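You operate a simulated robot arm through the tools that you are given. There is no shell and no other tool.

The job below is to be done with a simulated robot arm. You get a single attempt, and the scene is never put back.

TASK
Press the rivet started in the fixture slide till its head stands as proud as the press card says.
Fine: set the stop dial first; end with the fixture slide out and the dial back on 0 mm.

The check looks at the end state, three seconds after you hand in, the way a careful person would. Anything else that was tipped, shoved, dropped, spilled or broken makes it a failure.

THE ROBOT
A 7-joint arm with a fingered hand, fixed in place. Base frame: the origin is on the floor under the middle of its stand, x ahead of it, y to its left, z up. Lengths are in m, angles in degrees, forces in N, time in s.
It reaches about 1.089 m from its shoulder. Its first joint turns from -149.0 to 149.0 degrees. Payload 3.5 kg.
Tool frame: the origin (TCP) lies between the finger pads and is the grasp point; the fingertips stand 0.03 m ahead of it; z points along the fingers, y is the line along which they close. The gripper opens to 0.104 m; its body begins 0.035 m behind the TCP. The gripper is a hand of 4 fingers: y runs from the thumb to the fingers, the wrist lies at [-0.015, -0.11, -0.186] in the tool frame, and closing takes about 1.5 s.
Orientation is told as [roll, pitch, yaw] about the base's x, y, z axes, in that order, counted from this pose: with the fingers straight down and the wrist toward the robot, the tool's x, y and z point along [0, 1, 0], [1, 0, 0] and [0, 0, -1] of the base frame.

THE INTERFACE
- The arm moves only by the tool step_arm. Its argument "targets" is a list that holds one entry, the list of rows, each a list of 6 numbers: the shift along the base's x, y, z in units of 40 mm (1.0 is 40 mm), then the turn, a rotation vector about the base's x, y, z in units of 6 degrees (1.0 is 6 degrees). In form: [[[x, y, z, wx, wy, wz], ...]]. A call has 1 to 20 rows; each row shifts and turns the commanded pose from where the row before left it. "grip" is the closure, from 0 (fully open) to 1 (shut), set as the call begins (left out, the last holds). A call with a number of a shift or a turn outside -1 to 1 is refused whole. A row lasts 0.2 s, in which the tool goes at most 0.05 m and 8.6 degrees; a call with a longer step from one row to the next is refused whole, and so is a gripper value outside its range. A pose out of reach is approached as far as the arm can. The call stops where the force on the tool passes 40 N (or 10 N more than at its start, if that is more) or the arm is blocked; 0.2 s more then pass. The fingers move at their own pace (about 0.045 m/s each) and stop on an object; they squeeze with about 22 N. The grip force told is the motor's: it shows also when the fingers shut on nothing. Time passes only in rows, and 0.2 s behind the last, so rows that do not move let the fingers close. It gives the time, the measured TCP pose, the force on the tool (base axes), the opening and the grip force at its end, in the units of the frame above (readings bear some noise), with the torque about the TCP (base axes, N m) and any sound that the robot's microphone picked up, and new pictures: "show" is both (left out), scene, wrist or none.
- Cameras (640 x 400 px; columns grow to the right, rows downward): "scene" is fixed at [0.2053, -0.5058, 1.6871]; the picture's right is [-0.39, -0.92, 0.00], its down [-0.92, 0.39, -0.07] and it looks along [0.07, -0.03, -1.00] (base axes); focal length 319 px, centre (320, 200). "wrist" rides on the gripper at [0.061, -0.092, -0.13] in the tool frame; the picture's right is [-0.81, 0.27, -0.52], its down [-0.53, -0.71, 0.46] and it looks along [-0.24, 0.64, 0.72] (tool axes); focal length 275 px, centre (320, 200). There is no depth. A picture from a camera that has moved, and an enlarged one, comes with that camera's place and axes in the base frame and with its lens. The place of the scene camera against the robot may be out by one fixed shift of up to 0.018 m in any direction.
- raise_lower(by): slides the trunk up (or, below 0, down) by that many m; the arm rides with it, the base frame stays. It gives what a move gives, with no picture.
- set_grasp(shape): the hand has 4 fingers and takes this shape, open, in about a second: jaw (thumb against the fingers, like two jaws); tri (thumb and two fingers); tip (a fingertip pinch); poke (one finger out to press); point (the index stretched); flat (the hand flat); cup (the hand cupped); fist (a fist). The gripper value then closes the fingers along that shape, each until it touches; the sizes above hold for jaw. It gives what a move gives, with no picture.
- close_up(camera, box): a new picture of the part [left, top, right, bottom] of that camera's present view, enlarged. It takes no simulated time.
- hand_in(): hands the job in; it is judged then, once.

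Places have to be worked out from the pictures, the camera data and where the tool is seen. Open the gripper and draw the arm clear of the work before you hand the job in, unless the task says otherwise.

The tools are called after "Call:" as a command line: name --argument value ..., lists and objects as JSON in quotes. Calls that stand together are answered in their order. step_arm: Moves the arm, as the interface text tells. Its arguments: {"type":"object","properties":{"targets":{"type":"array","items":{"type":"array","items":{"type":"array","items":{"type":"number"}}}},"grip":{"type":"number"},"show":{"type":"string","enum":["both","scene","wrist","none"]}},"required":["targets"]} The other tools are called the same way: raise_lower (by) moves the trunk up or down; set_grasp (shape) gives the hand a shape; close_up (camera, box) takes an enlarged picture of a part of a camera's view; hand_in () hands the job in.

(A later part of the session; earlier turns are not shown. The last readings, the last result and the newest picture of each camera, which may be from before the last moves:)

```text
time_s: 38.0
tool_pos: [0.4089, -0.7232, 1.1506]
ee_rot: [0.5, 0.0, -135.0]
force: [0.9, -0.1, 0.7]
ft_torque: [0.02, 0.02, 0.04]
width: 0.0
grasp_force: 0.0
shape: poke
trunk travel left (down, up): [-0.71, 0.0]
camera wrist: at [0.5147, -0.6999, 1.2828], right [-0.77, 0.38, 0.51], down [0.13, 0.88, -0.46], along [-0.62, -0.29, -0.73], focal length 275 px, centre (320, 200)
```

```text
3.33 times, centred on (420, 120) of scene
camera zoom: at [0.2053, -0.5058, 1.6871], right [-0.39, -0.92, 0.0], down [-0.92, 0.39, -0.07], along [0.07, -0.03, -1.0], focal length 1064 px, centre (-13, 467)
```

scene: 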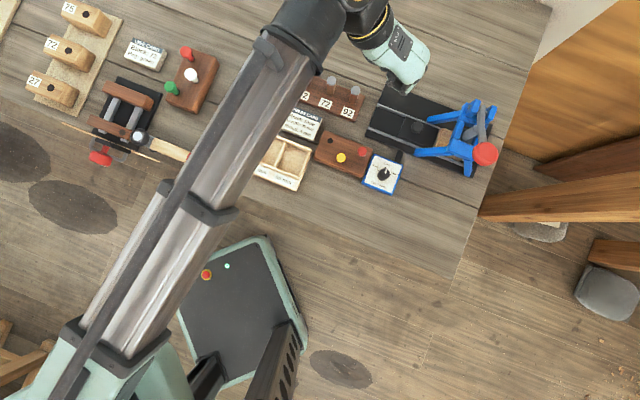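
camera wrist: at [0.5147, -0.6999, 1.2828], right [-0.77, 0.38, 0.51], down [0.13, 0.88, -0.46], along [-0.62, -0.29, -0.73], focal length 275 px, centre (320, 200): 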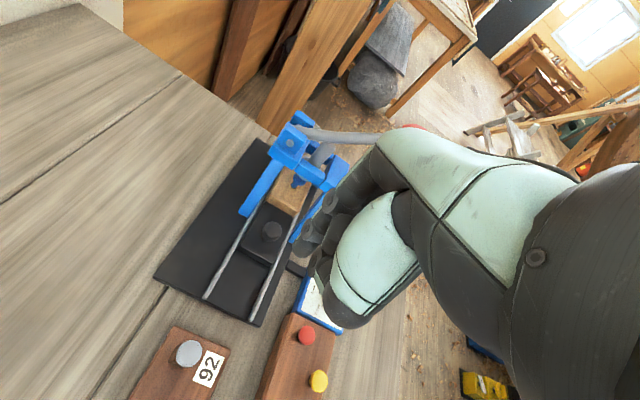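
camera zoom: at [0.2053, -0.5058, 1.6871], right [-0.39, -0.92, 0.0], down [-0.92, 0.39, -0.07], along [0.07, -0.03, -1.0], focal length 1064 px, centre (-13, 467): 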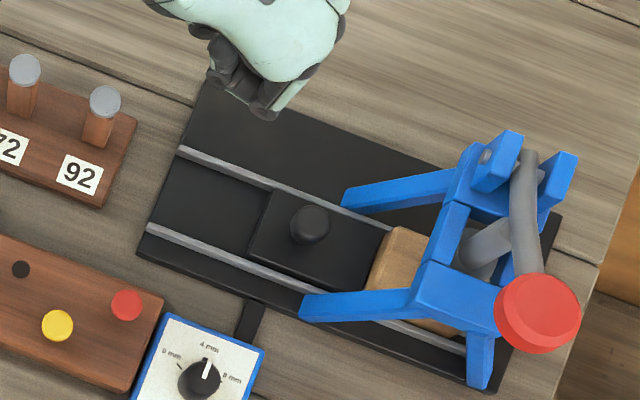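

The slide is in against the stop, peg 92 and the others are undisturbed. Now the lever: its red knob is near [0.218, −0.815, 1.137]. I make a fist and move up to a spot on the robot side of the knob, turning the hand to −75°.

Call:
set_grasp --shape "fist"

Call:
step_arm --targets '[[[-0.4, 0.3, 0.15, 0, 0, 1], [-0.4, 0.3, 0.15, 0, 0, 1], [-0.4, 0.1, 0.15, 0, 0, 1], [-0.4, 0.1, 0.15, 0, 0, 1], [-0.4, 0, 0.15, 0, 0, 1], [-0.4, 0, 0.15, 0, 0, 1], [-0.5, 0, 0.15, 0, 0, 1], [-0.5, 0, 0.15, 0, 0, 1], [-0.5, 0, 0.1, 0, 0, 1], [-0.5, 0, 0, 0, 0, 1]]]'

Call:
close_up --camera "wrist" --box '[200, 0, 440, 350]'

```text
time_s: 38.9
tool_pos: [0.4074, -0.7216, 1.1514]
ee_rot: [0.5, 0.0, -135.1]
force: [-0.6, -0.7, -0.3]
ft_torque: [-0.01, -0.01, 0.01]
width: 0.0
grasp_force: 0.0
shape: fist
trunk travel left (down, up): [-0.71, 0.0]
```

```text
time_s: 41.1
tool_pos: [0.2317, -0.6902, 1.204]
ee_rot: [0.5, -0.1, -74.9]
force: [0.0, -0.6, 0.1]
ft_torque: [0.04, 0.01, -0.01]
width: 0.0
grasp_force: 0.0
shape: fist
trunk travel left (down, up): [-0.71, 0.0]
camera wrist: at [0.2657, -0.5861, 1.3353], right [-0.72, -0.48, 0.51], down [-0.7, 0.55, -0.46], along [-0.06, -0.68, -0.73], focal length 275 px, centre (320, 200)
```

scene: 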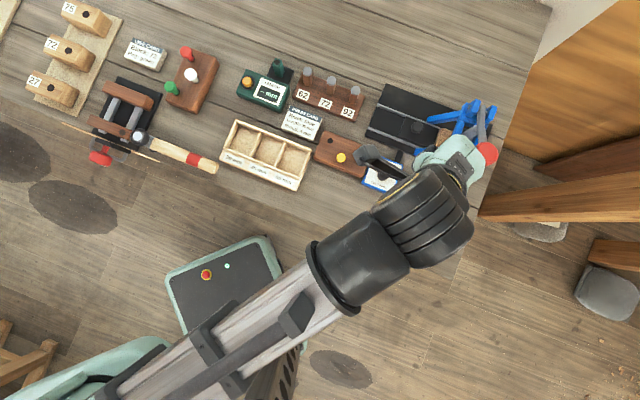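
wrist: 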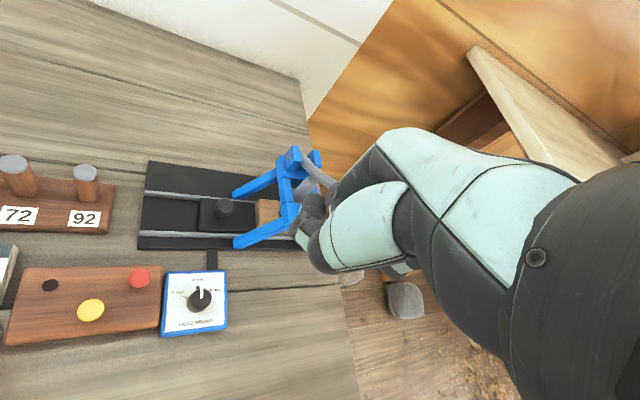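

```text
1.14 times, centred on (320, 175) of wrist
camera zoom: at [0.2657, -0.5861, 1.3353], right [-0.72, -0.48, 0.51], down [-0.7, 0.55, -0.46], along [-0.06, -0.68, -0.73], focal length 315 px, centre (320, 229)
```

zoom: 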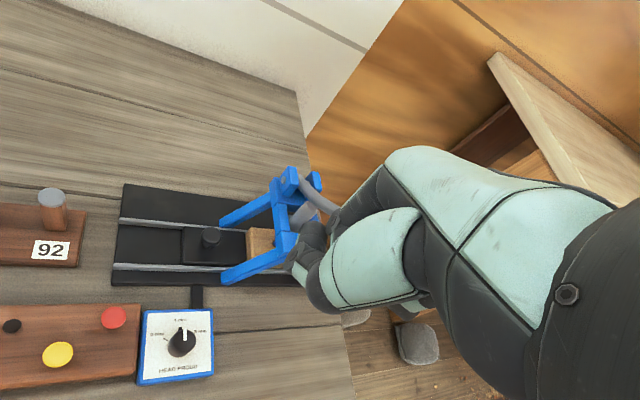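

From here the dial still reads 4 mm. I rise a bit and move the fist over the red lever knob, then look from the scene camera before pushing.

Call:
step_arm --targets '[[[0, 0, 0.7, 0, 0, 0], [0, -0.7, 0, 0, 0, 0], [0, -0.7, 0, 0, 0, 0], [0, -0.7, 0, 0, 0, 0], [0, -0.65, 0, 0, 0, 0]]]'

Call:
close_up --camera "scene" --box '[400, 80, 540, 190]'

Call:
close_up --camera "wrist" --box '[200, 120, 440, 340]'

```text
time_s: 42.3
tool_pos: [0.2336, -0.8008, 1.2293]
ee_rot: [0.5, 0.1, -75.0]
force: [-0.2, 0.9, -0.2]
ft_torque: [0.01, -0.01, -0.01]
width: 0.0
grasp_force: 0.0
shape: fist
trunk travel left (down, up): [-0.71, 0.0]
camera wrist: at [0.2669, -0.6975, 1.3616], right [-0.72, -0.48, 0.51], down [-0.69, 0.55, -0.46], along [-0.06, -0.68, -0.73], focal length 275 px, centre (320, 200)
```

scene: 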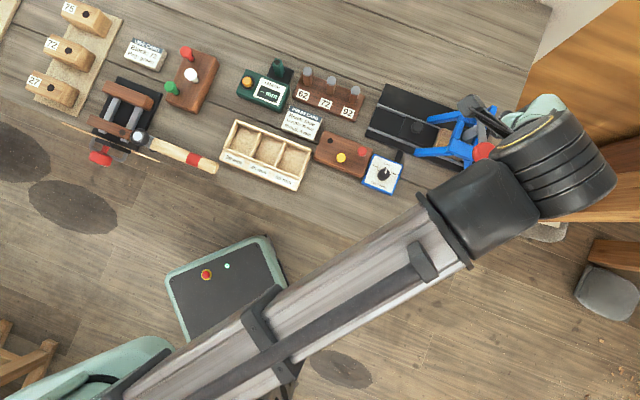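
wrist: 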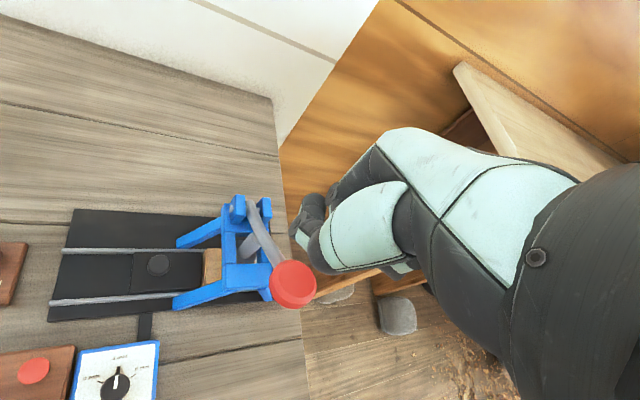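

```text
3.64 times, centred on (470, 135) of scene
camera zoom: at [0.2053, -0.5058, 1.6871], right [-0.39, -0.92, 0.0], down [-0.92, 0.39, -0.07], along [0.07, -0.03, -1.0], focal length 1161 px, centre (-226, 436)
```

zoom: 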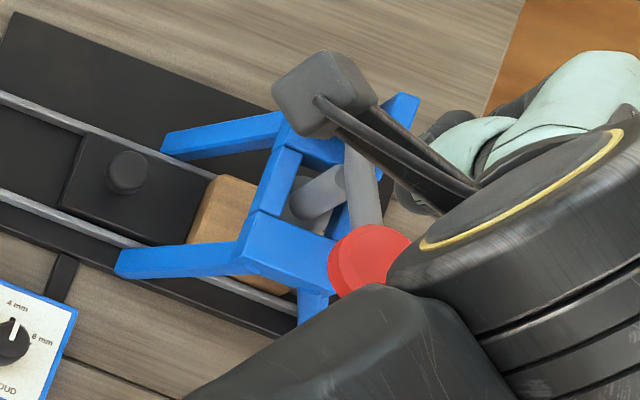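

```text
1.82 times, centred on (320, 230) of wrist
camera zoom: at [0.2669, -0.6975, 1.3616], right [-0.72, -0.48, 0.51], down [-0.69, 0.55, -0.46], along [-0.06, -0.68, -0.73], focal length 500 px, centre (320, 146)
```

zoom: 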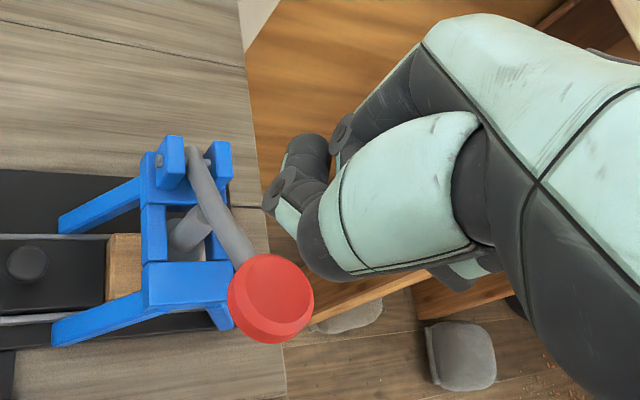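

The knob is confirmed at [0.219, −0.812, 1.137], under the fist. I shift 13 mm so that the curled fingers' flat is over it, go down 28 mm and check for contact.

Call:
step_arm --targets '[[[-0.085, 0.315, 0, 0, 0, 0], [0, 0, -0.35, 0, 0, 0], [0, 0, -0.35, 0, 0, 0]]]' --show "wrist"

Call:
close_up --camera "wrist" --box '[220, 160, 400, 340]'

```text
time_s: 43.1
tool_pos: [0.2282, -0.7881, 1.2039]
ee_rot: [0.5, -0.1, -75.2]
force: [-0.2, 0.7, -0.5]
ft_torque: [0.02, 0.0, 0.0]
width: 0.0
grasp_force: 0.0
shape: fist
trunk travel left (down, up): [-0.71, 0.0]
camera wrist: at [0.2618, -0.6841, 1.3349], right [-0.72, -0.48, 0.51], down [-0.69, 0.55, -0.46], along [-0.06, -0.68, -0.73], focal length 275 px, centre (320, 200)
```

wrist: 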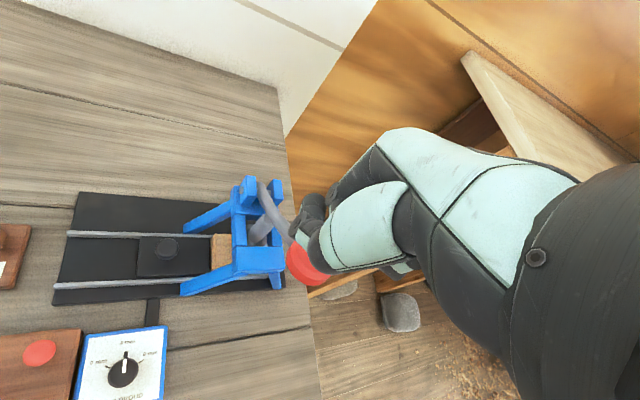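

```text
2.22 times, centred on (310, 250) of wrist
camera zoom: at [0.2618, -0.6841, 1.3349], right [-0.72, -0.48, 0.51], down [-0.69, 0.55, -0.46], along [-0.06, -0.68, -0.73], focal length 612 px, centre (342, 89)
```

zoom: 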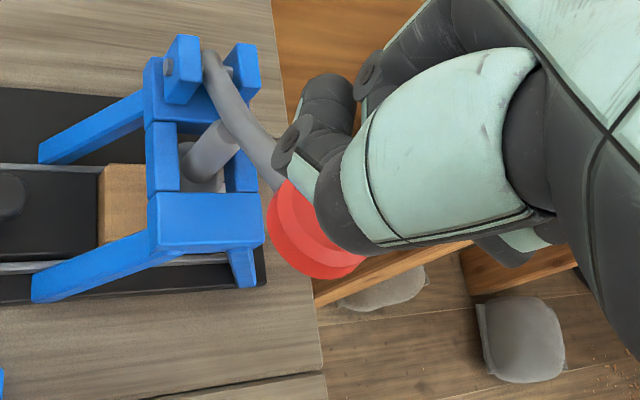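

The fist is right over the red knob, no contact yet. I go down in 5 mm steps until force shows.

Call:
step_arm --targets '[[[0, 0, -0.125, 0, 0, 0], [0, 0, -0.125, 0, 0, 0], [0, 0, -0.125, 0, 0, 0]]]' --show "none"

Call:
step_arm --targets '[[[0, 0, -0.125, 0, 0, 0], [0, 0, -0.125, 0, 0, 0]]]' --show "wrist"

Call:
close_up --camera "wrist" --box '[220, 160, 400, 340]'

```text
time_s: 43.9
tool_pos: [0.2277, -0.788, 1.1879]
ee_rot: [0.5, -0.1, -75.1]
force: [0.7, 0.0, -0.7]
ft_torque: [-0.01, 0.0, 0.02]
width: 0.0
grasp_force: 0.0
shape: fist
trunk travel left (down, up): [-0.71, 0.0]
```

```text
time_s: 44.5
tool_pos: [0.2295, -0.7878, 1.1777]
ee_rot: [0.6, -0.1, -75.1]
force: [0.1, -0.1, -0.1]
ft_torque: [0.03, -0.01, 0.0]
width: 0.0
grasp_force: 0.0
shape: fist
trunk travel left (down, up): [-0.71, 0.0]
camera wrist: at [0.2624, -0.6845, 1.3092], right [-0.72, -0.48, 0.51], down [-0.69, 0.55, -0.46], along [-0.06, -0.68, -0.73], focal length 275 px, centre (320, 200)
```

wrist: 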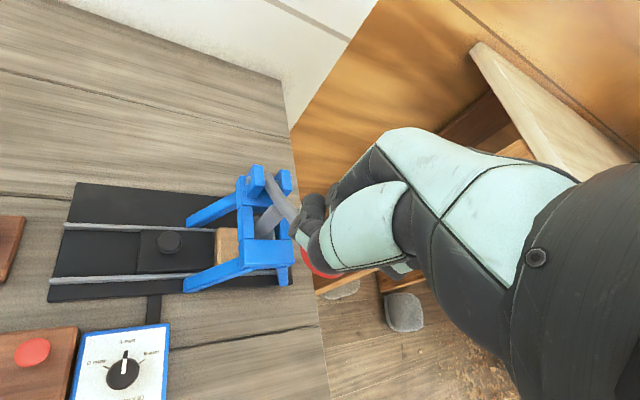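

```text
2.22 times, centred on (310, 250) of wrist
camera zoom: at [0.2624, -0.6845, 1.3092], right [-0.72, -0.48, 0.51], down [-0.69, 0.55, -0.46], along [-0.06, -0.68, -0.73], focal length 612 px, centre (342, 89)
```

zoom: 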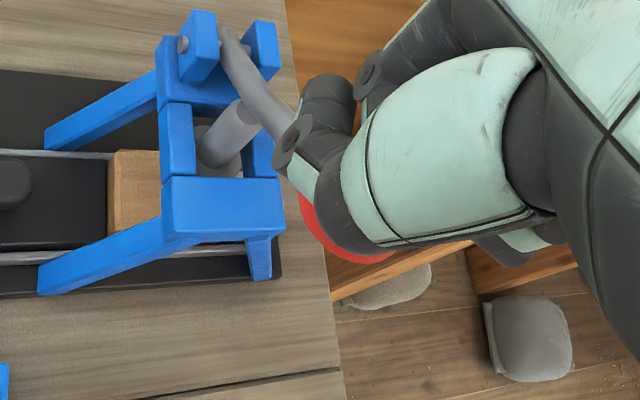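

Still no contact. I continue down in 5 mm steps.

Call:
step_arm --targets '[[[0, 0, -0.125, 0, 0, 0], [0, 0, -0.125, 0, 0, 0]]]' --show "none"

Call:
step_arm --targets '[[[0, 0, -0.125, 0, 0, 0], [0, 0, -0.125, 0, 0, 0]]]' --show "wrist"

Call:
close_up --camera "wrist" --box '[220, 140, 400, 320]'

```text
time_s: 45.1
tool_pos: [0.2284, -0.7871, 1.1677]
ee_rot: [0.5, 0.1, -75.0]
force: [0.6, 0.1, -0.8]
ft_torque: [0.0, 0.0, 0.0]
width: 0.0
grasp_force: 0.1
shape: fist
trunk travel left (down, up): [-0.71, 0.0]
```

```text
time_s: 45.7
tool_pos: [0.2299, -0.7874, 1.1572]
ee_rot: [0.5, -0.1, -75.1]
force: [-0.1, -0.7, -0.7]
ft_torque: [-0.01, 0.03, -0.02]
width: 0.0001
grasp_force: 0.0
shape: fist
trunk travel left (down, up): [-0.71, 0.0]
camera wrist: at [0.2627, -0.6839, 1.2889], right [-0.72, -0.48, 0.51], down [-0.69, 0.55, -0.46], along [-0.06, -0.68, -0.73], focal length 275 px, centre (320, 200)
```

wrist: 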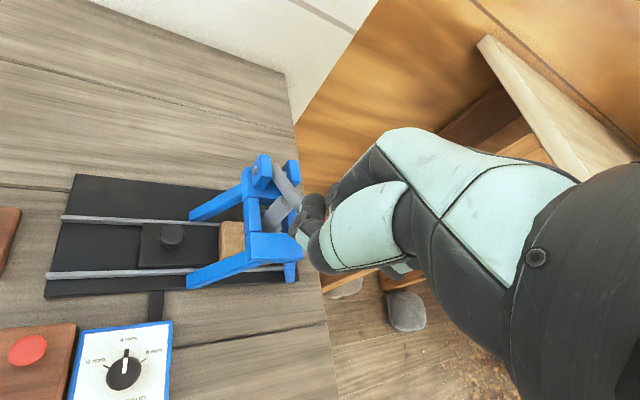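

```text
2.22 times, centred on (310, 230) of wrist
camera zoom: at [0.2627, -0.6839, 1.2889], right [-0.72, -0.48, 0.51], down [-0.69, 0.55, -0.46], along [-0.06, -0.68, -0.73], focal length 612 px, centre (342, 133)
```

zoom: 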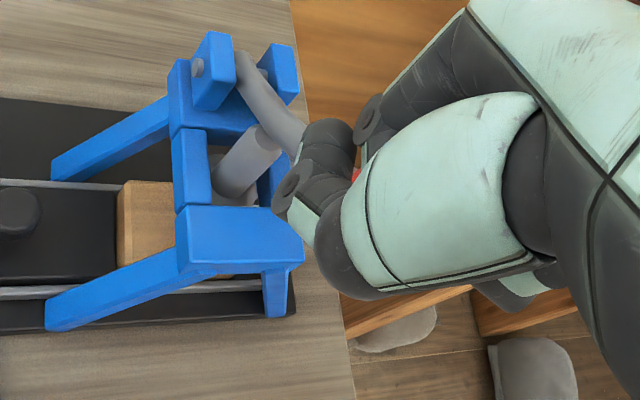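

The knob seems to sit inside the half-closed fist's hollow (grip was still 0.5). I go back up 60 mm, close the fist fully, and look.

Call:
step_arm --targets '[[[0, 0, 0.5, 0, 0, 0], [0, 0, 0.5, 0, 0, 0], [0, 0, 0.5, 0, 0, 0]]]' --show "none"

Call:
step_arm --targets '[[[0, 0, 0, 0, 0, 0], [0, 0, 0, 0, 0, 0], [0, 0, 0, 0, 0, 0], [0, 0, 0, 0, 0, 0], [0, 0, 0, 0, 0, 0], [0, 0, 0, 0, 0, 0]]]' --grip 1.0 --show "wrist"

Call:
close_up --camera "wrist" --box '[220, 160, 400, 340]'

```text
time_s: 46.5
tool_pos: [0.228, -0.7862, 1.2187]
ee_rot: [0.5, -0.1, -75.1]
force: [0.8, 0.5, 0.2]
ft_torque: [0.0, 0.03, -0.03]
width: 0.0
grasp_force: 0.1
shape: fist
trunk travel left (down, up): [-0.71, 0.0]
```

```text
time_s: 47.9
tool_pos: [0.2289, -0.7871, 1.218]
ee_rot: [0.5, 0.0, -75.1]
force: [0.1, -0.8, 0.2]
ft_torque: [-0.01, 0.0, -0.05]
width: 0.0
grasp_force: 0.1
shape: fist
trunk travel left (down, up): [-0.71, 0.0]
camera wrist: at [0.2625, -0.6834, 1.3503], right [-0.72, -0.48, 0.51], down [-0.69, 0.55, -0.46], along [-0.06, -0.68, -0.73], focal length 275 px, centre (320, 200)
```

wrist: 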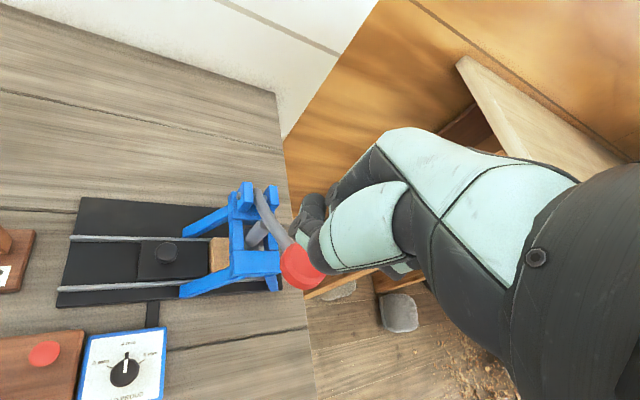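

```text
2.22 times, centred on (310, 250) of wrist
camera zoom: at [0.2625, -0.6834, 1.3503], right [-0.72, -0.48, 0.51], down [-0.69, 0.55, -0.46], along [-0.06, -0.68, -0.73], focal length 612 px, centre (342, 89)
```

zoom: 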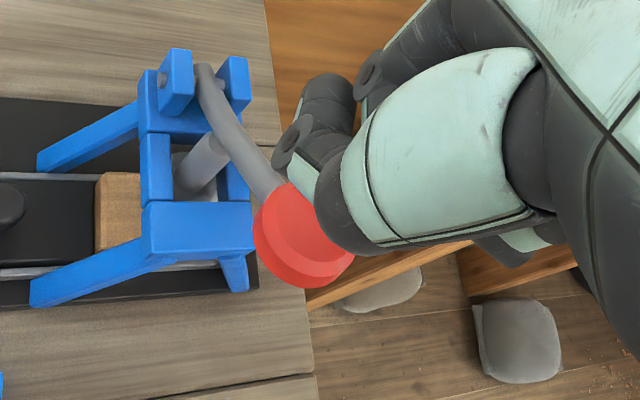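

The fist looks the same closed, so its underside must lie about level with the TCP; I had simply not reached the knob. I go back down to 1.157 and continue in 5 mm steps.

Call:
step_arm --targets '[[[0, 0, -0.5, 0, 0, 0], [0, 0, -0.5, 0, 0, 0], [0, 0, -0.5, 0, 0, 0], [0, 0, -0.125, 0, 0, 0]]]' --show "none"

Call:
step_arm --targets '[[[0, 0, -0.125, 0, 0, 0], [0, 0, -0.125, 0, 0, 0]]]' --show "wrist"

Call:
close_up --camera "wrist" --box '[220, 140, 400, 320]'

```text
time_s: 48.9
tool_pos: [0.2295, -0.7875, 1.1519]
ee_rot: [0.5, -0.1, -75.2]
force: [-0.1, 0.1, -0.2]
ft_torque: [0.03, 0.03, 0.0]
width: 0.0
grasp_force: 0.1
shape: fist
trunk travel left (down, up): [-0.71, 0.0]
```

```text
time_s: 49.5
tool_pos: [0.2301, -0.7877, 1.1425]
ee_rot: [0.5, -0.1, -75.1]
force: [-0.3, -0.7, 0.1]
ft_torque: [0.0, 0.01, -0.01]
width: 0.0
grasp_force: 0.1
shape: fist
trunk travel left (down, up): [-0.71, 0.0]
camera wrist: at [0.2631, -0.684, 1.274], right [-0.72, -0.48, 0.51], down [-0.69, 0.55, -0.46], along [-0.06, -0.68, -0.73], focal length 275 px, centre (320, 200)
```

wrist: 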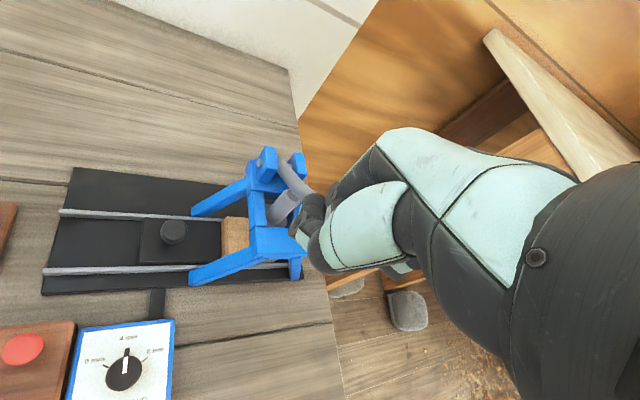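

```text
2.22 times, centred on (310, 230) of wrist
camera zoom: at [0.2631, -0.684, 1.274], right [-0.72, -0.48, 0.51], down [-0.69, 0.55, -0.46], along [-0.06, -0.68, -0.73], focal length 612 px, centre (342, 133)
```

zoom: 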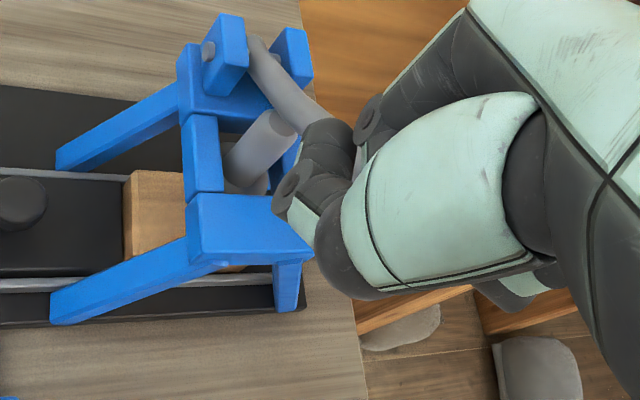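

Still nothing; the fist's underside may lie behind the TCP. I continue down in 5 mm steps, watching force.

Call:
step_arm --targets '[[[0, 0, -0.125, 0, 0, 0], [0, 0, -0.125, 0, 0, 0]]]' --show "none"

Call:
step_arm --targets '[[[0, 0, -0.125, 0, 0, 0]]]'

Call:
close_up --camera "wrist" --box '[220, 120, 400, 300]'

Call:
close_up --camera "scene" --box '[400, 80, 540, 190]'

```text
time_s: 50.1
tool_pos: [0.2292, -0.7877, 1.1333]
ee_rot: [0.5, -0.2, -75.1]
force: [-1.4, 0.1, 1.4]
ft_torque: [-0.06, 0.02, 0.0]
width: 0.0
grasp_force: 0.0
shape: fist
trunk travel left (down, up): [-0.71, 0.0]
```

```text
time_s: 50.5
tool_pos: [0.2293, -0.7873, 1.1286]
ee_rot: [0.5, -0.1, -75.1]
force: [0.5, 0.8, 2.1]
ft_torque: [-0.04, 0.01, -0.03]
width: 0.0
grasp_force: 0.0
shape: fist
trunk travel left (down, up): [-0.71, 0.0]
camera wrist: at [0.2625, -0.6833, 1.2603], right [-0.72, -0.48, 0.51], down [-0.69, 0.55, -0.46], along [-0.06, -0.68, -0.73], focal length 275 px, centre (320, 200)
```

scene: 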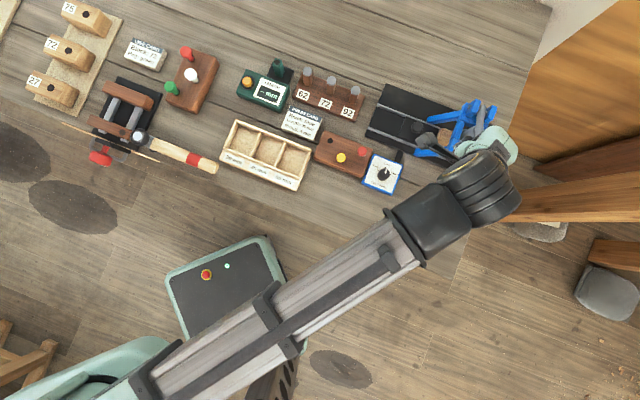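
wrist: 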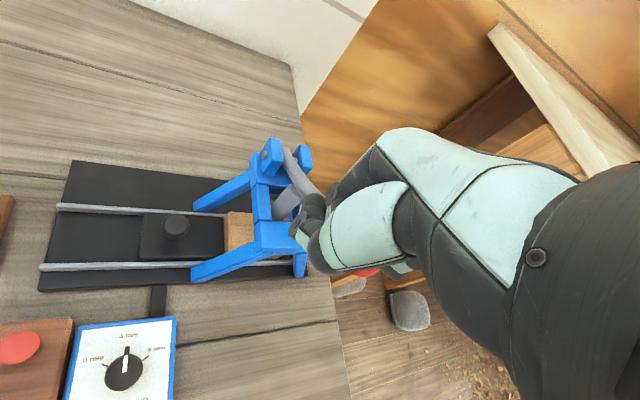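

```text
2.22 times, centred on (310, 210) of wrist
camera zoom: at [0.2625, -0.6833, 1.2603], right [-0.72, -0.48, 0.51], down [-0.69, 0.55, -0.46], along [-0.06, -0.68, -0.73], focal length 612 px, centre (342, 178)
```

zoom: 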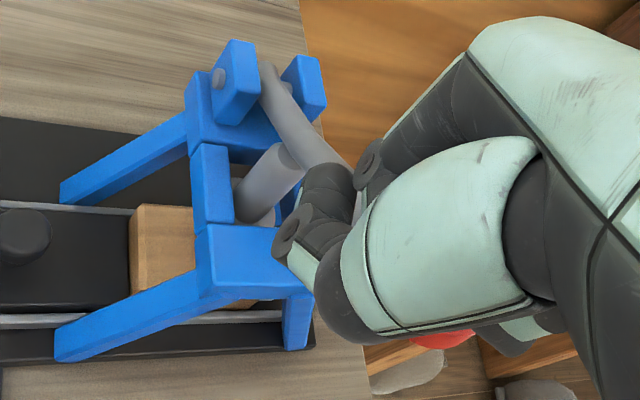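

```text
3.64 times, centred on (470, 135) of scene
camera zoom: at [0.2053, -0.5058, 1.6871], right [-0.39, -0.92, 0.0], down [-0.92, 0.39, -0.07], along [0.07, -0.03, -1.0], focal length 1161 px, centre (-226, 436)
```

zoom: 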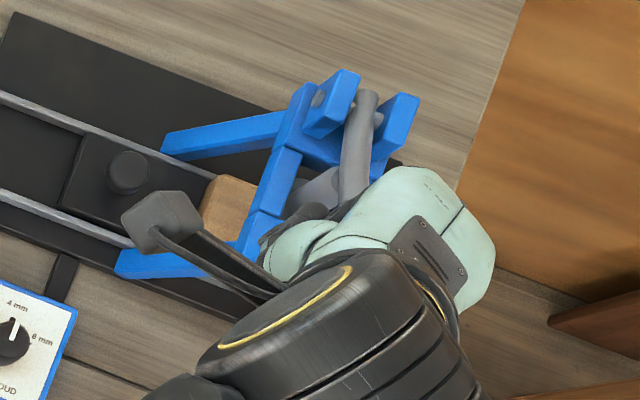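

Light contact now (2 N) and the lever has begun to go down — it moves easily. I continue pushing down along the knob's arc (down and slightly toward me).

Call:
step_arm --targets '[[[-0.03, 0.03, -0.125, 0, 0, 0], [-0.03, 0.03, -0.125, 0, 0, 0], [-0.03, 0.03, -0.125, 0, 0, 0]]]' --show "none"

Call:
step_arm --targets '[[[-0.03, 0.03, -0.125, 0, 0, 0], [-0.03, 0.03, -0.125, 0, 0, 0]]]'

Call:
close_up --camera "wrist" --box '[220, 120, 400, 300]'

```text
time_s: 51.3
tool_pos: [0.224, -0.784, 1.1141]
ee_rot: [0.6, -0.1, -75.1]
force: [-1.6, 1.5, 2.6]
ft_torque: [-0.08, 0.02, -0.02]
width: 0.0
grasp_force: 0.1
shape: fist
trunk travel left (down, up): [-0.71, 0.0]
```

```text
time_s: 51.9
tool_pos: [0.2229, -0.7805, 1.104]
ee_rot: [0.5, 0.0, -75.1]
force: [-1.7, 1.3, 3.0]
ft_torque: [-0.12, 0.0, -0.05]
width: 0.0
grasp_force: 0.1
shape: fist
trunk travel left (down, up): [-0.71, 0.0]
camera wrist: at [0.2556, -0.6772, 1.2354], right [-0.72, -0.47, 0.51], down [-0.69, 0.55, -0.46], along [-0.06, -0.68, -0.73], focal length 275 px, centre (320, 200)
```

scene: 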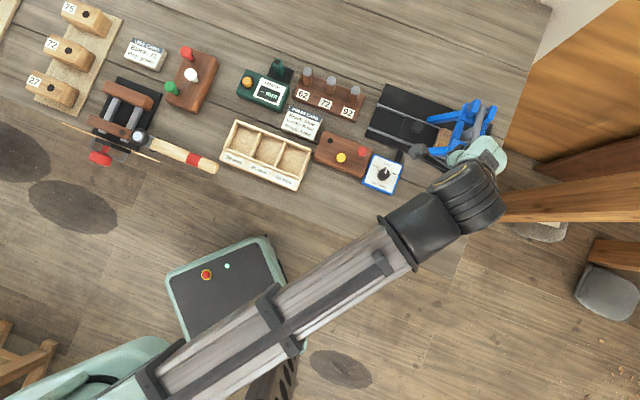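
wrist: 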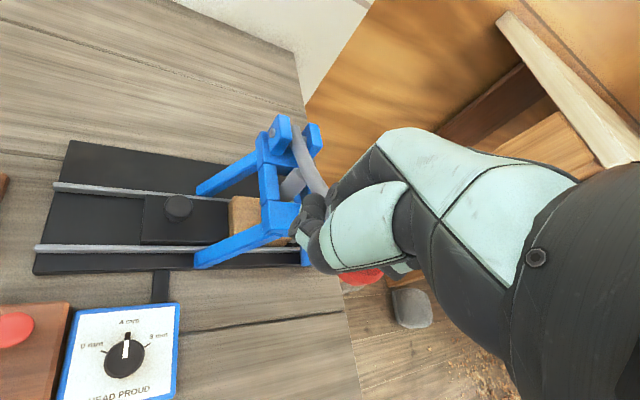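

```text
2.22 times, centred on (310, 210) of wrist
camera zoom: at [0.2556, -0.6772, 1.2354], right [-0.72, -0.47, 0.51], down [-0.69, 0.55, -0.46], along [-0.06, -0.68, -0.73], focal length 612 px, centre (342, 178)
```

zoom: 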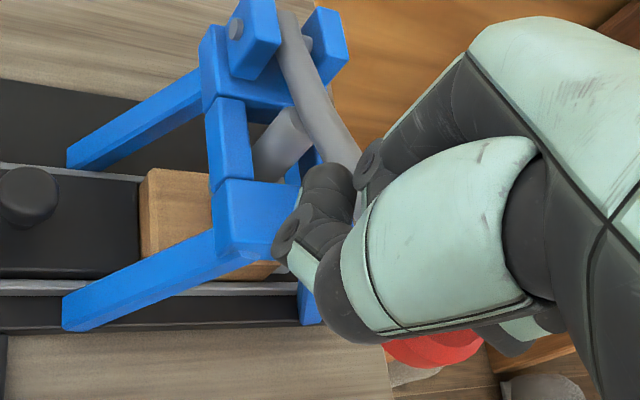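

The lever follows with only ~3 N, the knob now ~20 mm closer to me. I keep pressing along the arc, following the knob more toward the robot side.

Call:
step_arm --targets '[[[-0.07, 0.071, -0.125, 0, 0, 0], [-0.07, 0.071, -0.125, 0, 0, 0], [-0.07, 0.071, -0.125, 0, 0, 0]]]' --show "none"

Call:
step_arm --targets '[[[-0.07, 0.071, -0.125, 0, 0, 0], [-0.05, 0.051, -0.125, 0, 0, 0]]]' --show "wrist"

Call:
close_up --camera "wrist" --box '[220, 80, 400, 260]'

```text
time_s: 52.7
tool_pos: [0.2148, -0.7725, 1.0892]
ee_rot: [0.4, 0.0, -75.0]
force: [1.2, -1.3, 4.8]
ft_torque: [-0.09, 0.05, -0.01]
width: 0.0
grasp_force: 0.0
shape: fist
trunk travel left (down, up): [-0.71, 0.0]
```

```text
time_s: 53.3
tool_pos: [0.2103, -0.7672, 1.0787]
ee_rot: [0.5, 0.0, -75.2]
force: [0.9, -0.7, 4.4]
ft_torque: [-0.1, 0.05, 0.02]
width: 0.0
grasp_force: 0.1
shape: fist
trunk travel left (down, up): [-0.71, 0.0]
camera wrist: at [0.2432, -0.664, 1.2097], right [-0.72, -0.48, 0.51], down [-0.69, 0.55, -0.46], along [-0.06, -0.68, -0.73], focal length 275 px, centre (320, 200)
```

wrist: 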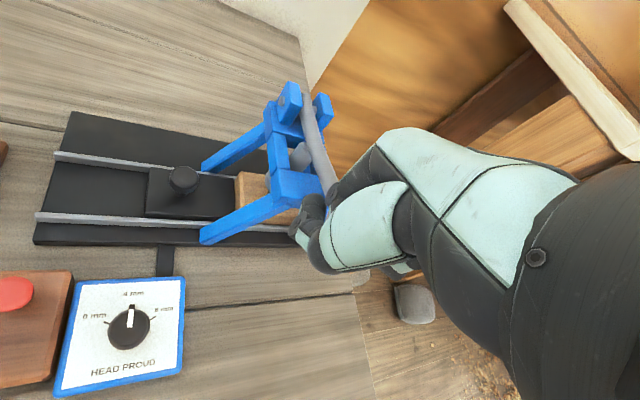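

```text
2.22 times, centred on (310, 170) of wrist
camera zoom: at [0.2432, -0.664, 1.2097], right [-0.72, -0.48, 0.51], down [-0.69, 0.55, -0.46], along [-0.06, -0.68, -0.73], focal length 612 px, centre (342, 267)
```

zoom: 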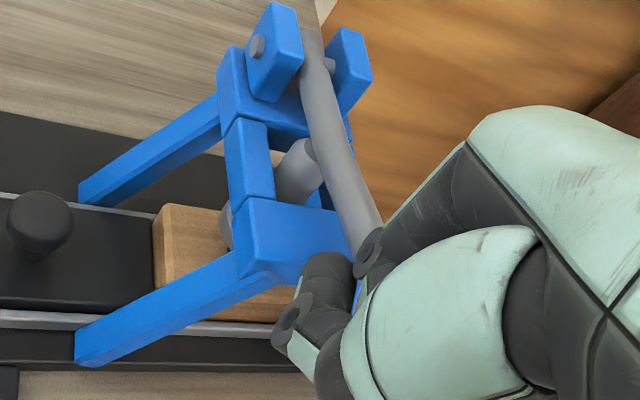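

Still easy going (4.5 N), the lever is at maybe 15–20°. I continue along the arc, more slowly.

Call:
step_arm --targets '[[[-0.045, 0.046, -0.125, 0, 0, 0], [-0.045, 0.046, -0.125, 0, 0, 0]]]' --show "none"

Call:
step_arm --targets '[[[-0.04, 0.041, -0.125, 0, 0, 0], [-0.04, 0.041, -0.125, 0, 0, 0]]]' --show "wrist"

Call:
close_up --camera "wrist" --box '[220, 60, 400, 240]'

```text
time_s: 53.9
tool_pos: [0.2062, -0.7631, 1.0682]
ee_rot: [0.6, 0.0, -75.1]
force: [0.7, -1.2, 5.5]
ft_torque: [-0.11, -0.01, 0.04]
width: 0.0
grasp_force: 0.1
shape: fist
trunk travel left (down, up): [-0.71, 0.0]
```

```text
time_s: 54.5
tool_pos: [0.2014, -0.76, 1.0577]
ee_rot: [0.5, 0.0, -75.1]
force: [0.4, -0.1, 4.7]
ft_torque: [-0.12, -0.02, 0.02]
width: 0.0
grasp_force: 0.0
shape: fist
trunk travel left (down, up): [-0.71, 0.0]
camera wrist: at [0.2358, -0.6571, 1.1905], right [-0.72, -0.48, 0.51], down [-0.69, 0.55, -0.46], along [-0.06, -0.68, -0.73], focal length 275 px, centre (320, 200)
```

wrist: 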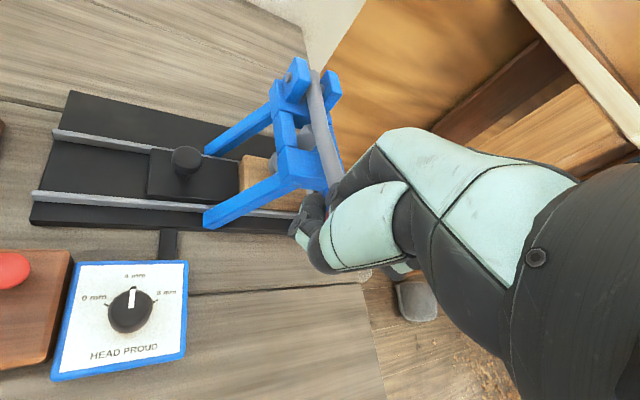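

```text
2.22 times, centred on (310, 150) of wrist
camera zoom: at [0.2358, -0.6571, 1.1905], right [-0.72, -0.48, 0.51], down [-0.69, 0.55, -0.46], along [-0.06, -0.68, -0.73], focal length 612 px, centre (342, 311)
```

zoom: 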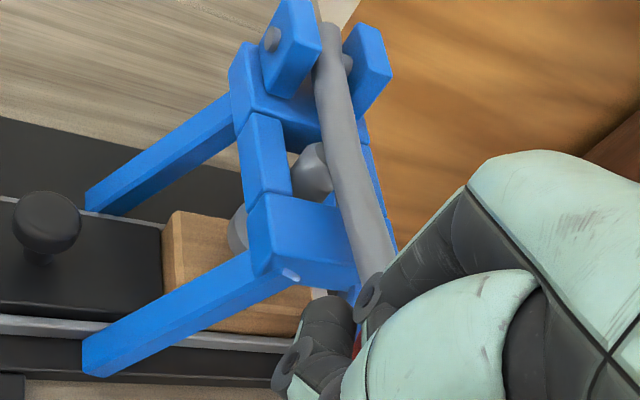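

Force remains ~5 N. I go on pushing until the stop shows as a sharp rise.

Call:
step_arm --targets '[[[-0.02, 0.02, -0.125, 0, 0, 0], [-0.02, 0.02, -0.125, 0, 0, 0]]]' --show "none"

Call:
step_arm --targets '[[[-0.01, 0.01, -0.125, 0, 0, 0], [-0.01, 0.01, -0.125, 0, 0, 0]]]' --show "wrist"

Call:
close_up --camera "wrist" --box '[220, 40, 400, 220]'

```text
time_s: 55.1
tool_pos: [0.2, -0.7607, 1.0475]
ee_rot: [0.5, 0.0, -75.2]
force: [0.9, 0.5, 4.4]
ft_torque: [-0.13, 0.01, 0.0]
width: 0.0
grasp_force: 0.1
shape: fist
trunk travel left (down, up): [-0.71, 0.0]
```

```text
time_s: 55.8
tool_pos: [0.1999, -0.7599, 1.0444]
ee_rot: [0.4, -0.9, -75.2]
force: [-1.8, 2.1, 21.5]
ft_torque: [-0.5, -0.02, -0.04]
width: 0.096
grasp_force: 0.1
shape: fist
trunk travel left (down, up): [-0.71, 0.0]
stopped in row 2: the force on the tool passed its limit at 41 N (the readings are from after the stop); the commanded pose is now the measured one
camera wrist: at [0.2333, -0.6544, 1.175], right [-0.72, -0.47, 0.51], down [-0.69, 0.55, -0.47], along [-0.06, -0.69, -0.72], focal length 275 px, centre (320, 200)
```

wrist: 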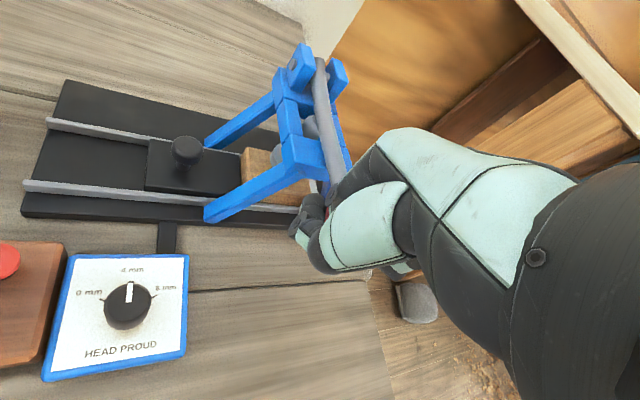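

```text
2.22 times, centred on (310, 130) of wrist
camera zoom: at [0.2333, -0.6544, 1.175], right [-0.72, -0.47, 0.51], down [-0.69, 0.55, -0.47], along [-0.06, -0.69, -0.72], focal length 612 px, centre (342, 356)
```

zoom: 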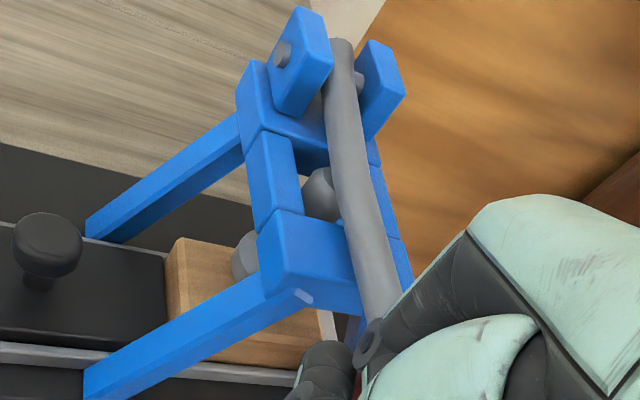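

A sharp stop at 41 N with the lever about level. I push once more gently to check there's no further travel.

Call:
step_arm --targets '[[[0, 0, -0.05, 0, 0, 0], [0, 0, -0.05, 0, 0, 0], [0, 0, -0.05, 0, 0, 0], [0, 0, -0.05, 0, 0, 0]]]' --show "wrist"

Call:
close_up --camera "wrist" --box '[250, 70, 360, 210]'

Call:
close_up --camera "scene" --box '[400, 80, 540, 190]'

```text
time_s: 56.3
tool_pos: [0.1995, -0.7607, 1.0439]
ee_rot: [0.6, -1.1, -75.2]
force: [-1.7, 4.8, 22.0]
ft_torque: [-0.54, -0.04, 0.0]
width: 0.096
grasp_force: 0.1
shape: fist
trunk travel left (down, up): [-0.71, 0.0]
stopped in row 2: the force on the tool passed its limit at 43 N (the readings are from after the stop); the commanded pose is now the measured one
camera wrist: at [0.2333, -0.6545, 1.174], right [-0.72, -0.46, 0.52], down [-0.69, 0.54, -0.48], along [-0.06, -0.7, -0.71], focal length 275 px, centre (320, 200)
```

wrist: 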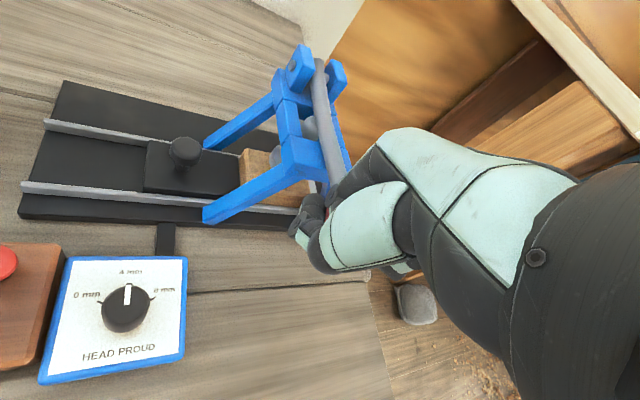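

```text
2.86 times, centred on (305, 140) of wrist
camera zoom: at [0.2333, -0.6545, 1.174], right [-0.72, -0.46, 0.52], down [-0.69, 0.54, -0.48], along [-0.06, -0.7, -0.71], focal length 786 px, centre (363, 371)
```

zoom: 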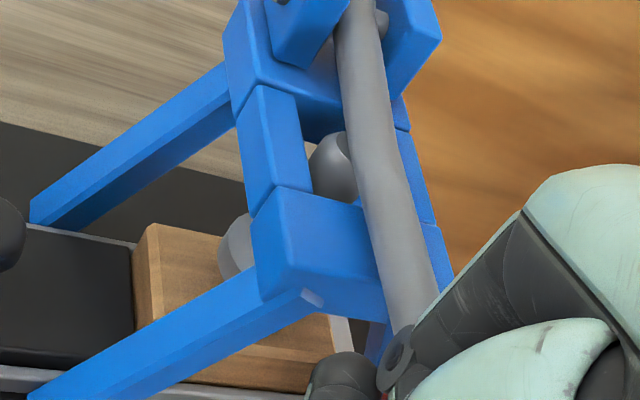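

```text
3.64 times, centred on (470, 135) of scene
camera zoom: at [0.2053, -0.5058, 1.6871], right [-0.39, -0.92, 0.0], down [-0.92, 0.39, -0.07], along [0.07, -0.03, -1.0], focal length 1161 px, centre (-226, 436)
```

zoom: 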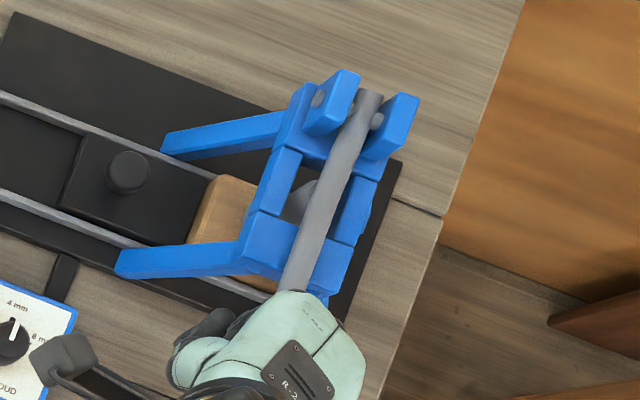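

No further travel (held at ~43 N). I lift the hand slowly and see what the lever does.

Call:
step_arm --targets '[[[0, 0, 0.25, 0, 0, 0], [0, 0, 0.25, 0, 0, 0], [0, 0, 0.25, 0, 0, 0], [0, 0, 0.25, 0, 0, 0]]]' --show "wrist"

Call:
close_up --camera "wrist" --box '[220, 60, 400, 240]'

Call:
close_up --camera "scene" --box '[400, 80, 540, 190]'

```text
time_s: 57.3
tool_pos: [0.2006, -0.7621, 1.0804]
ee_rot: [0.5, -0.9, -75.2]
force: [0.8, -0.9, 1.2]
ft_torque: [-0.06, -0.02, 0.0]
width: 0.0959
grasp_force: 0.1
shape: fist
trunk travel left (down, up): [-0.71, 0.0]
camera wrist: at [0.2343, -0.6569, 1.2111], right [-0.72, -0.47, 0.51], down [-0.69, 0.55, -0.47], along [-0.06, -0.69, -0.72], focal length 275 px, centre (320, 200)
```

wrist: 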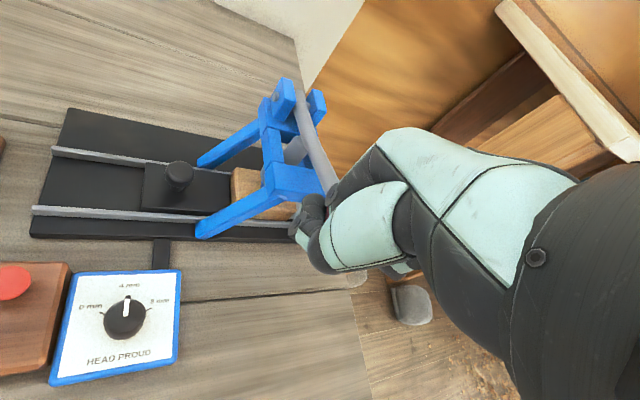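

```text
2.22 times, centred on (310, 150) of wrist
camera zoom: at [0.2343, -0.6569, 1.2111], right [-0.72, -0.47, 0.51], down [-0.69, 0.55, -0.47], along [-0.06, -0.69, -0.72], focal length 612 px, centre (342, 311)
```

zoom: 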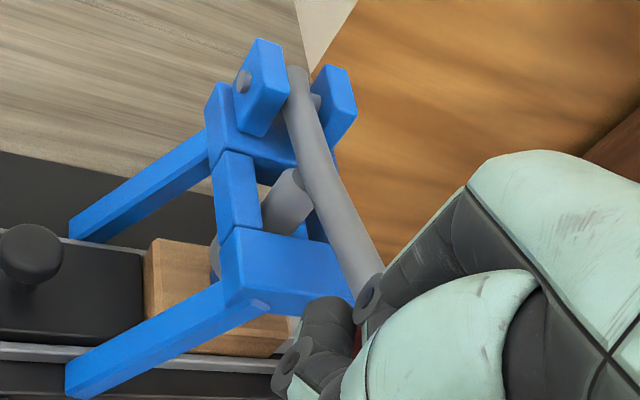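

```text
3.64 times, centred on (470, 135) of scene
camera zoom: at [0.2053, -0.5058, 1.6871], right [-0.39, -0.92, 0.0], down [-0.92, 0.39, -0.07], along [0.07, -0.03, -1.0], focal length 1161 px, centre (-226, 436)
```

zoom: 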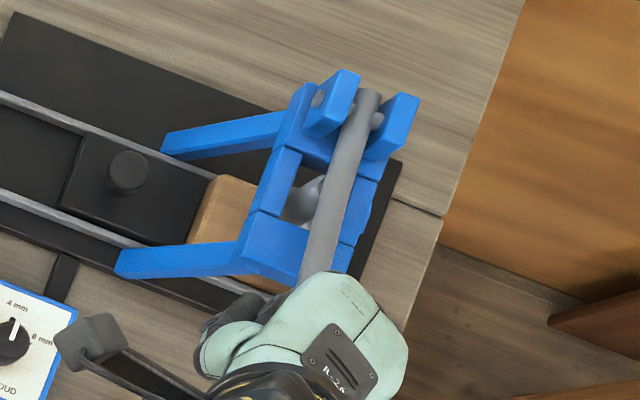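

The lever springs back up with the hand. I raise further to let it return fully, then inspect the rivet.

Call:
step_arm --targets '[[[0, 0, 0.4, 0, 0, 0], [0, 0, 0.4, 0, 0, 0], [0, 0, 0.4, 0, 0, 0], [0, 0, 0.4, 0, 0, 0], [0, 0, 0.5, 0, 0, 0], [0, 0, 0.5, 0, 0, 0], [0, 0, 0.5, 0, 0, 0]]]'

Call:
close_up --camera "wrist" --box '[180, 120, 360, 300]'

```text
time_s: 58.9
tool_pos: [0.2003, -0.7623, 1.203]
ee_rot: [0.5, -0.9, -75.1]
force: [0.0, 0.1, 0.3]
ft_torque: [-0.01, 0.02, -0.01]
width: 0.096
grasp_force: 0.1
shape: fist
trunk travel left (down, up): [-0.71, 0.0]
camera wrist: at [0.2337, -0.6564, 1.3334], right [-0.72, -0.47, 0.51], down [-0.69, 0.55, -0.47], along [-0.06, -0.69, -0.72], focal length 275 px, centre (320, 200)
```

scene: 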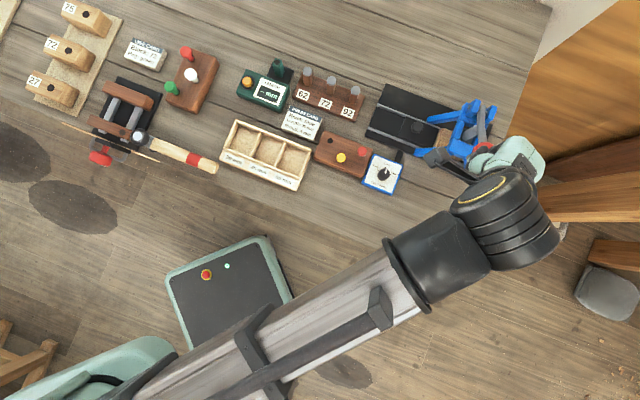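
wrist: 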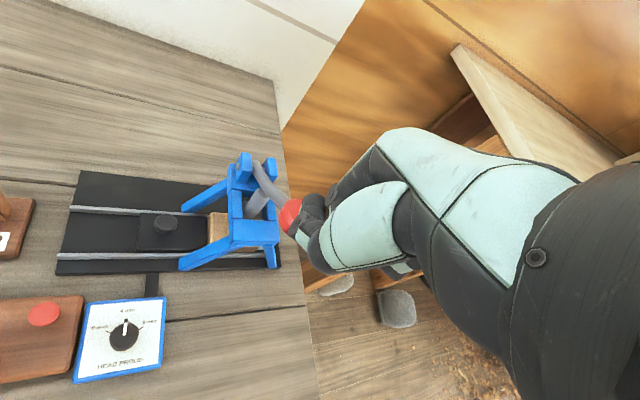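

```text
2.22 times, centred on (270, 210) of wrist
camera zoom: at [0.2337, -0.6564, 1.3334], right [-0.72, -0.47, 0.51], down [-0.69, 0.55, -0.47], along [-0.06, -0.69, -0.72], focal length 612 px, centre (431, 178)
```

zoom: 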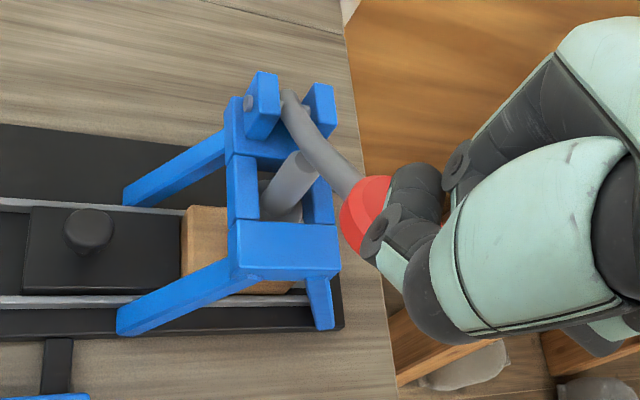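

The lever is back up by its spring. I draw back and swing to the left side again (yaw −135°) to look at the rivet under the ram.

Call:
step_arm --targets '[[[0, 0.9, 0, 0, 0, 0], [0, 0.9, 0, 0, 0, 0], [0, 0.9, 0, 0, 0, 0], [0.6, 0, -0.1, 0, 0, -1], [0.6, 0, -0.1, 0, 0, -1], [0.6, 0, -0.1, 0, 0, -1], [0.6, 0, -0.1, 0, 0, -1], [0.6, 0, -0.1, 0, 0, -1], [0.6, 0, -0.1, 0, 0, -1], [0.6, 0, -0.1, 0, 0, -1], [0.6, -0.2, -0.1, 0, 0, -1], [0.6, -0.4, -0.1, 0, 0, -1], [0.6, -0.4, -0.1, 0, 0, -1]]]'

Call:
close_up --camera "wrist" --box '[200, 50, 440, 250]'

```text
time_s: 61.7
tool_pos: [0.4415, -0.6957, 1.1624]
ee_rot: [0.5, -0.9, -135.3]
force: [0.5, 0.6, 0.3]
ft_torque: [0.03, 0.03, 0.0]
width: 0.096
grasp_force: 0.2
shape: fist
trunk travel left (down, up): [-0.71, 0.0]
camera wrist: at [0.55, -0.6723, 1.2937], right [-0.76, 0.39, 0.51], down [0.13, 0.87, -0.47], along [-0.63, -0.29, -0.72], focal length 275 px, centre (320, 200)
```

scene: 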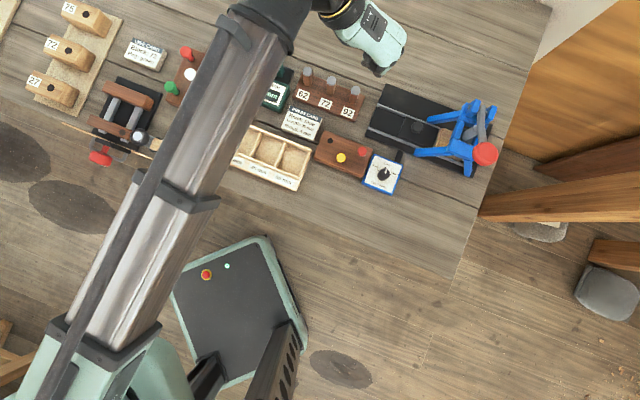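
wrist: 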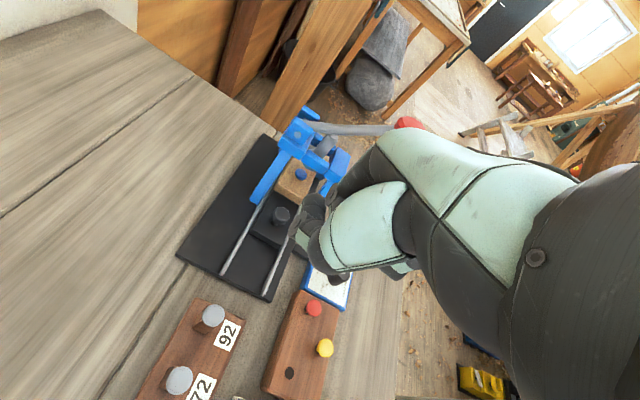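

```text
2.00 times, centred on (320, 150) of wrist
camera zoom: at [0.55, -0.6723, 1.2937], right [-0.76, 0.39, 0.51], down [0.13, 0.87, -0.47], along [-0.63, -0.29, -0.72], focal length 551 px, centre (320, 300)
```

zoom: 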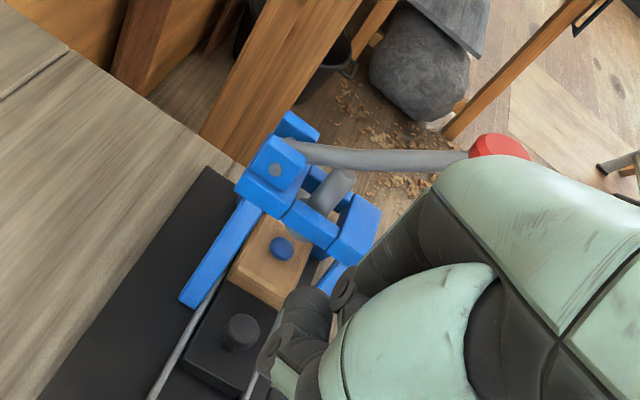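

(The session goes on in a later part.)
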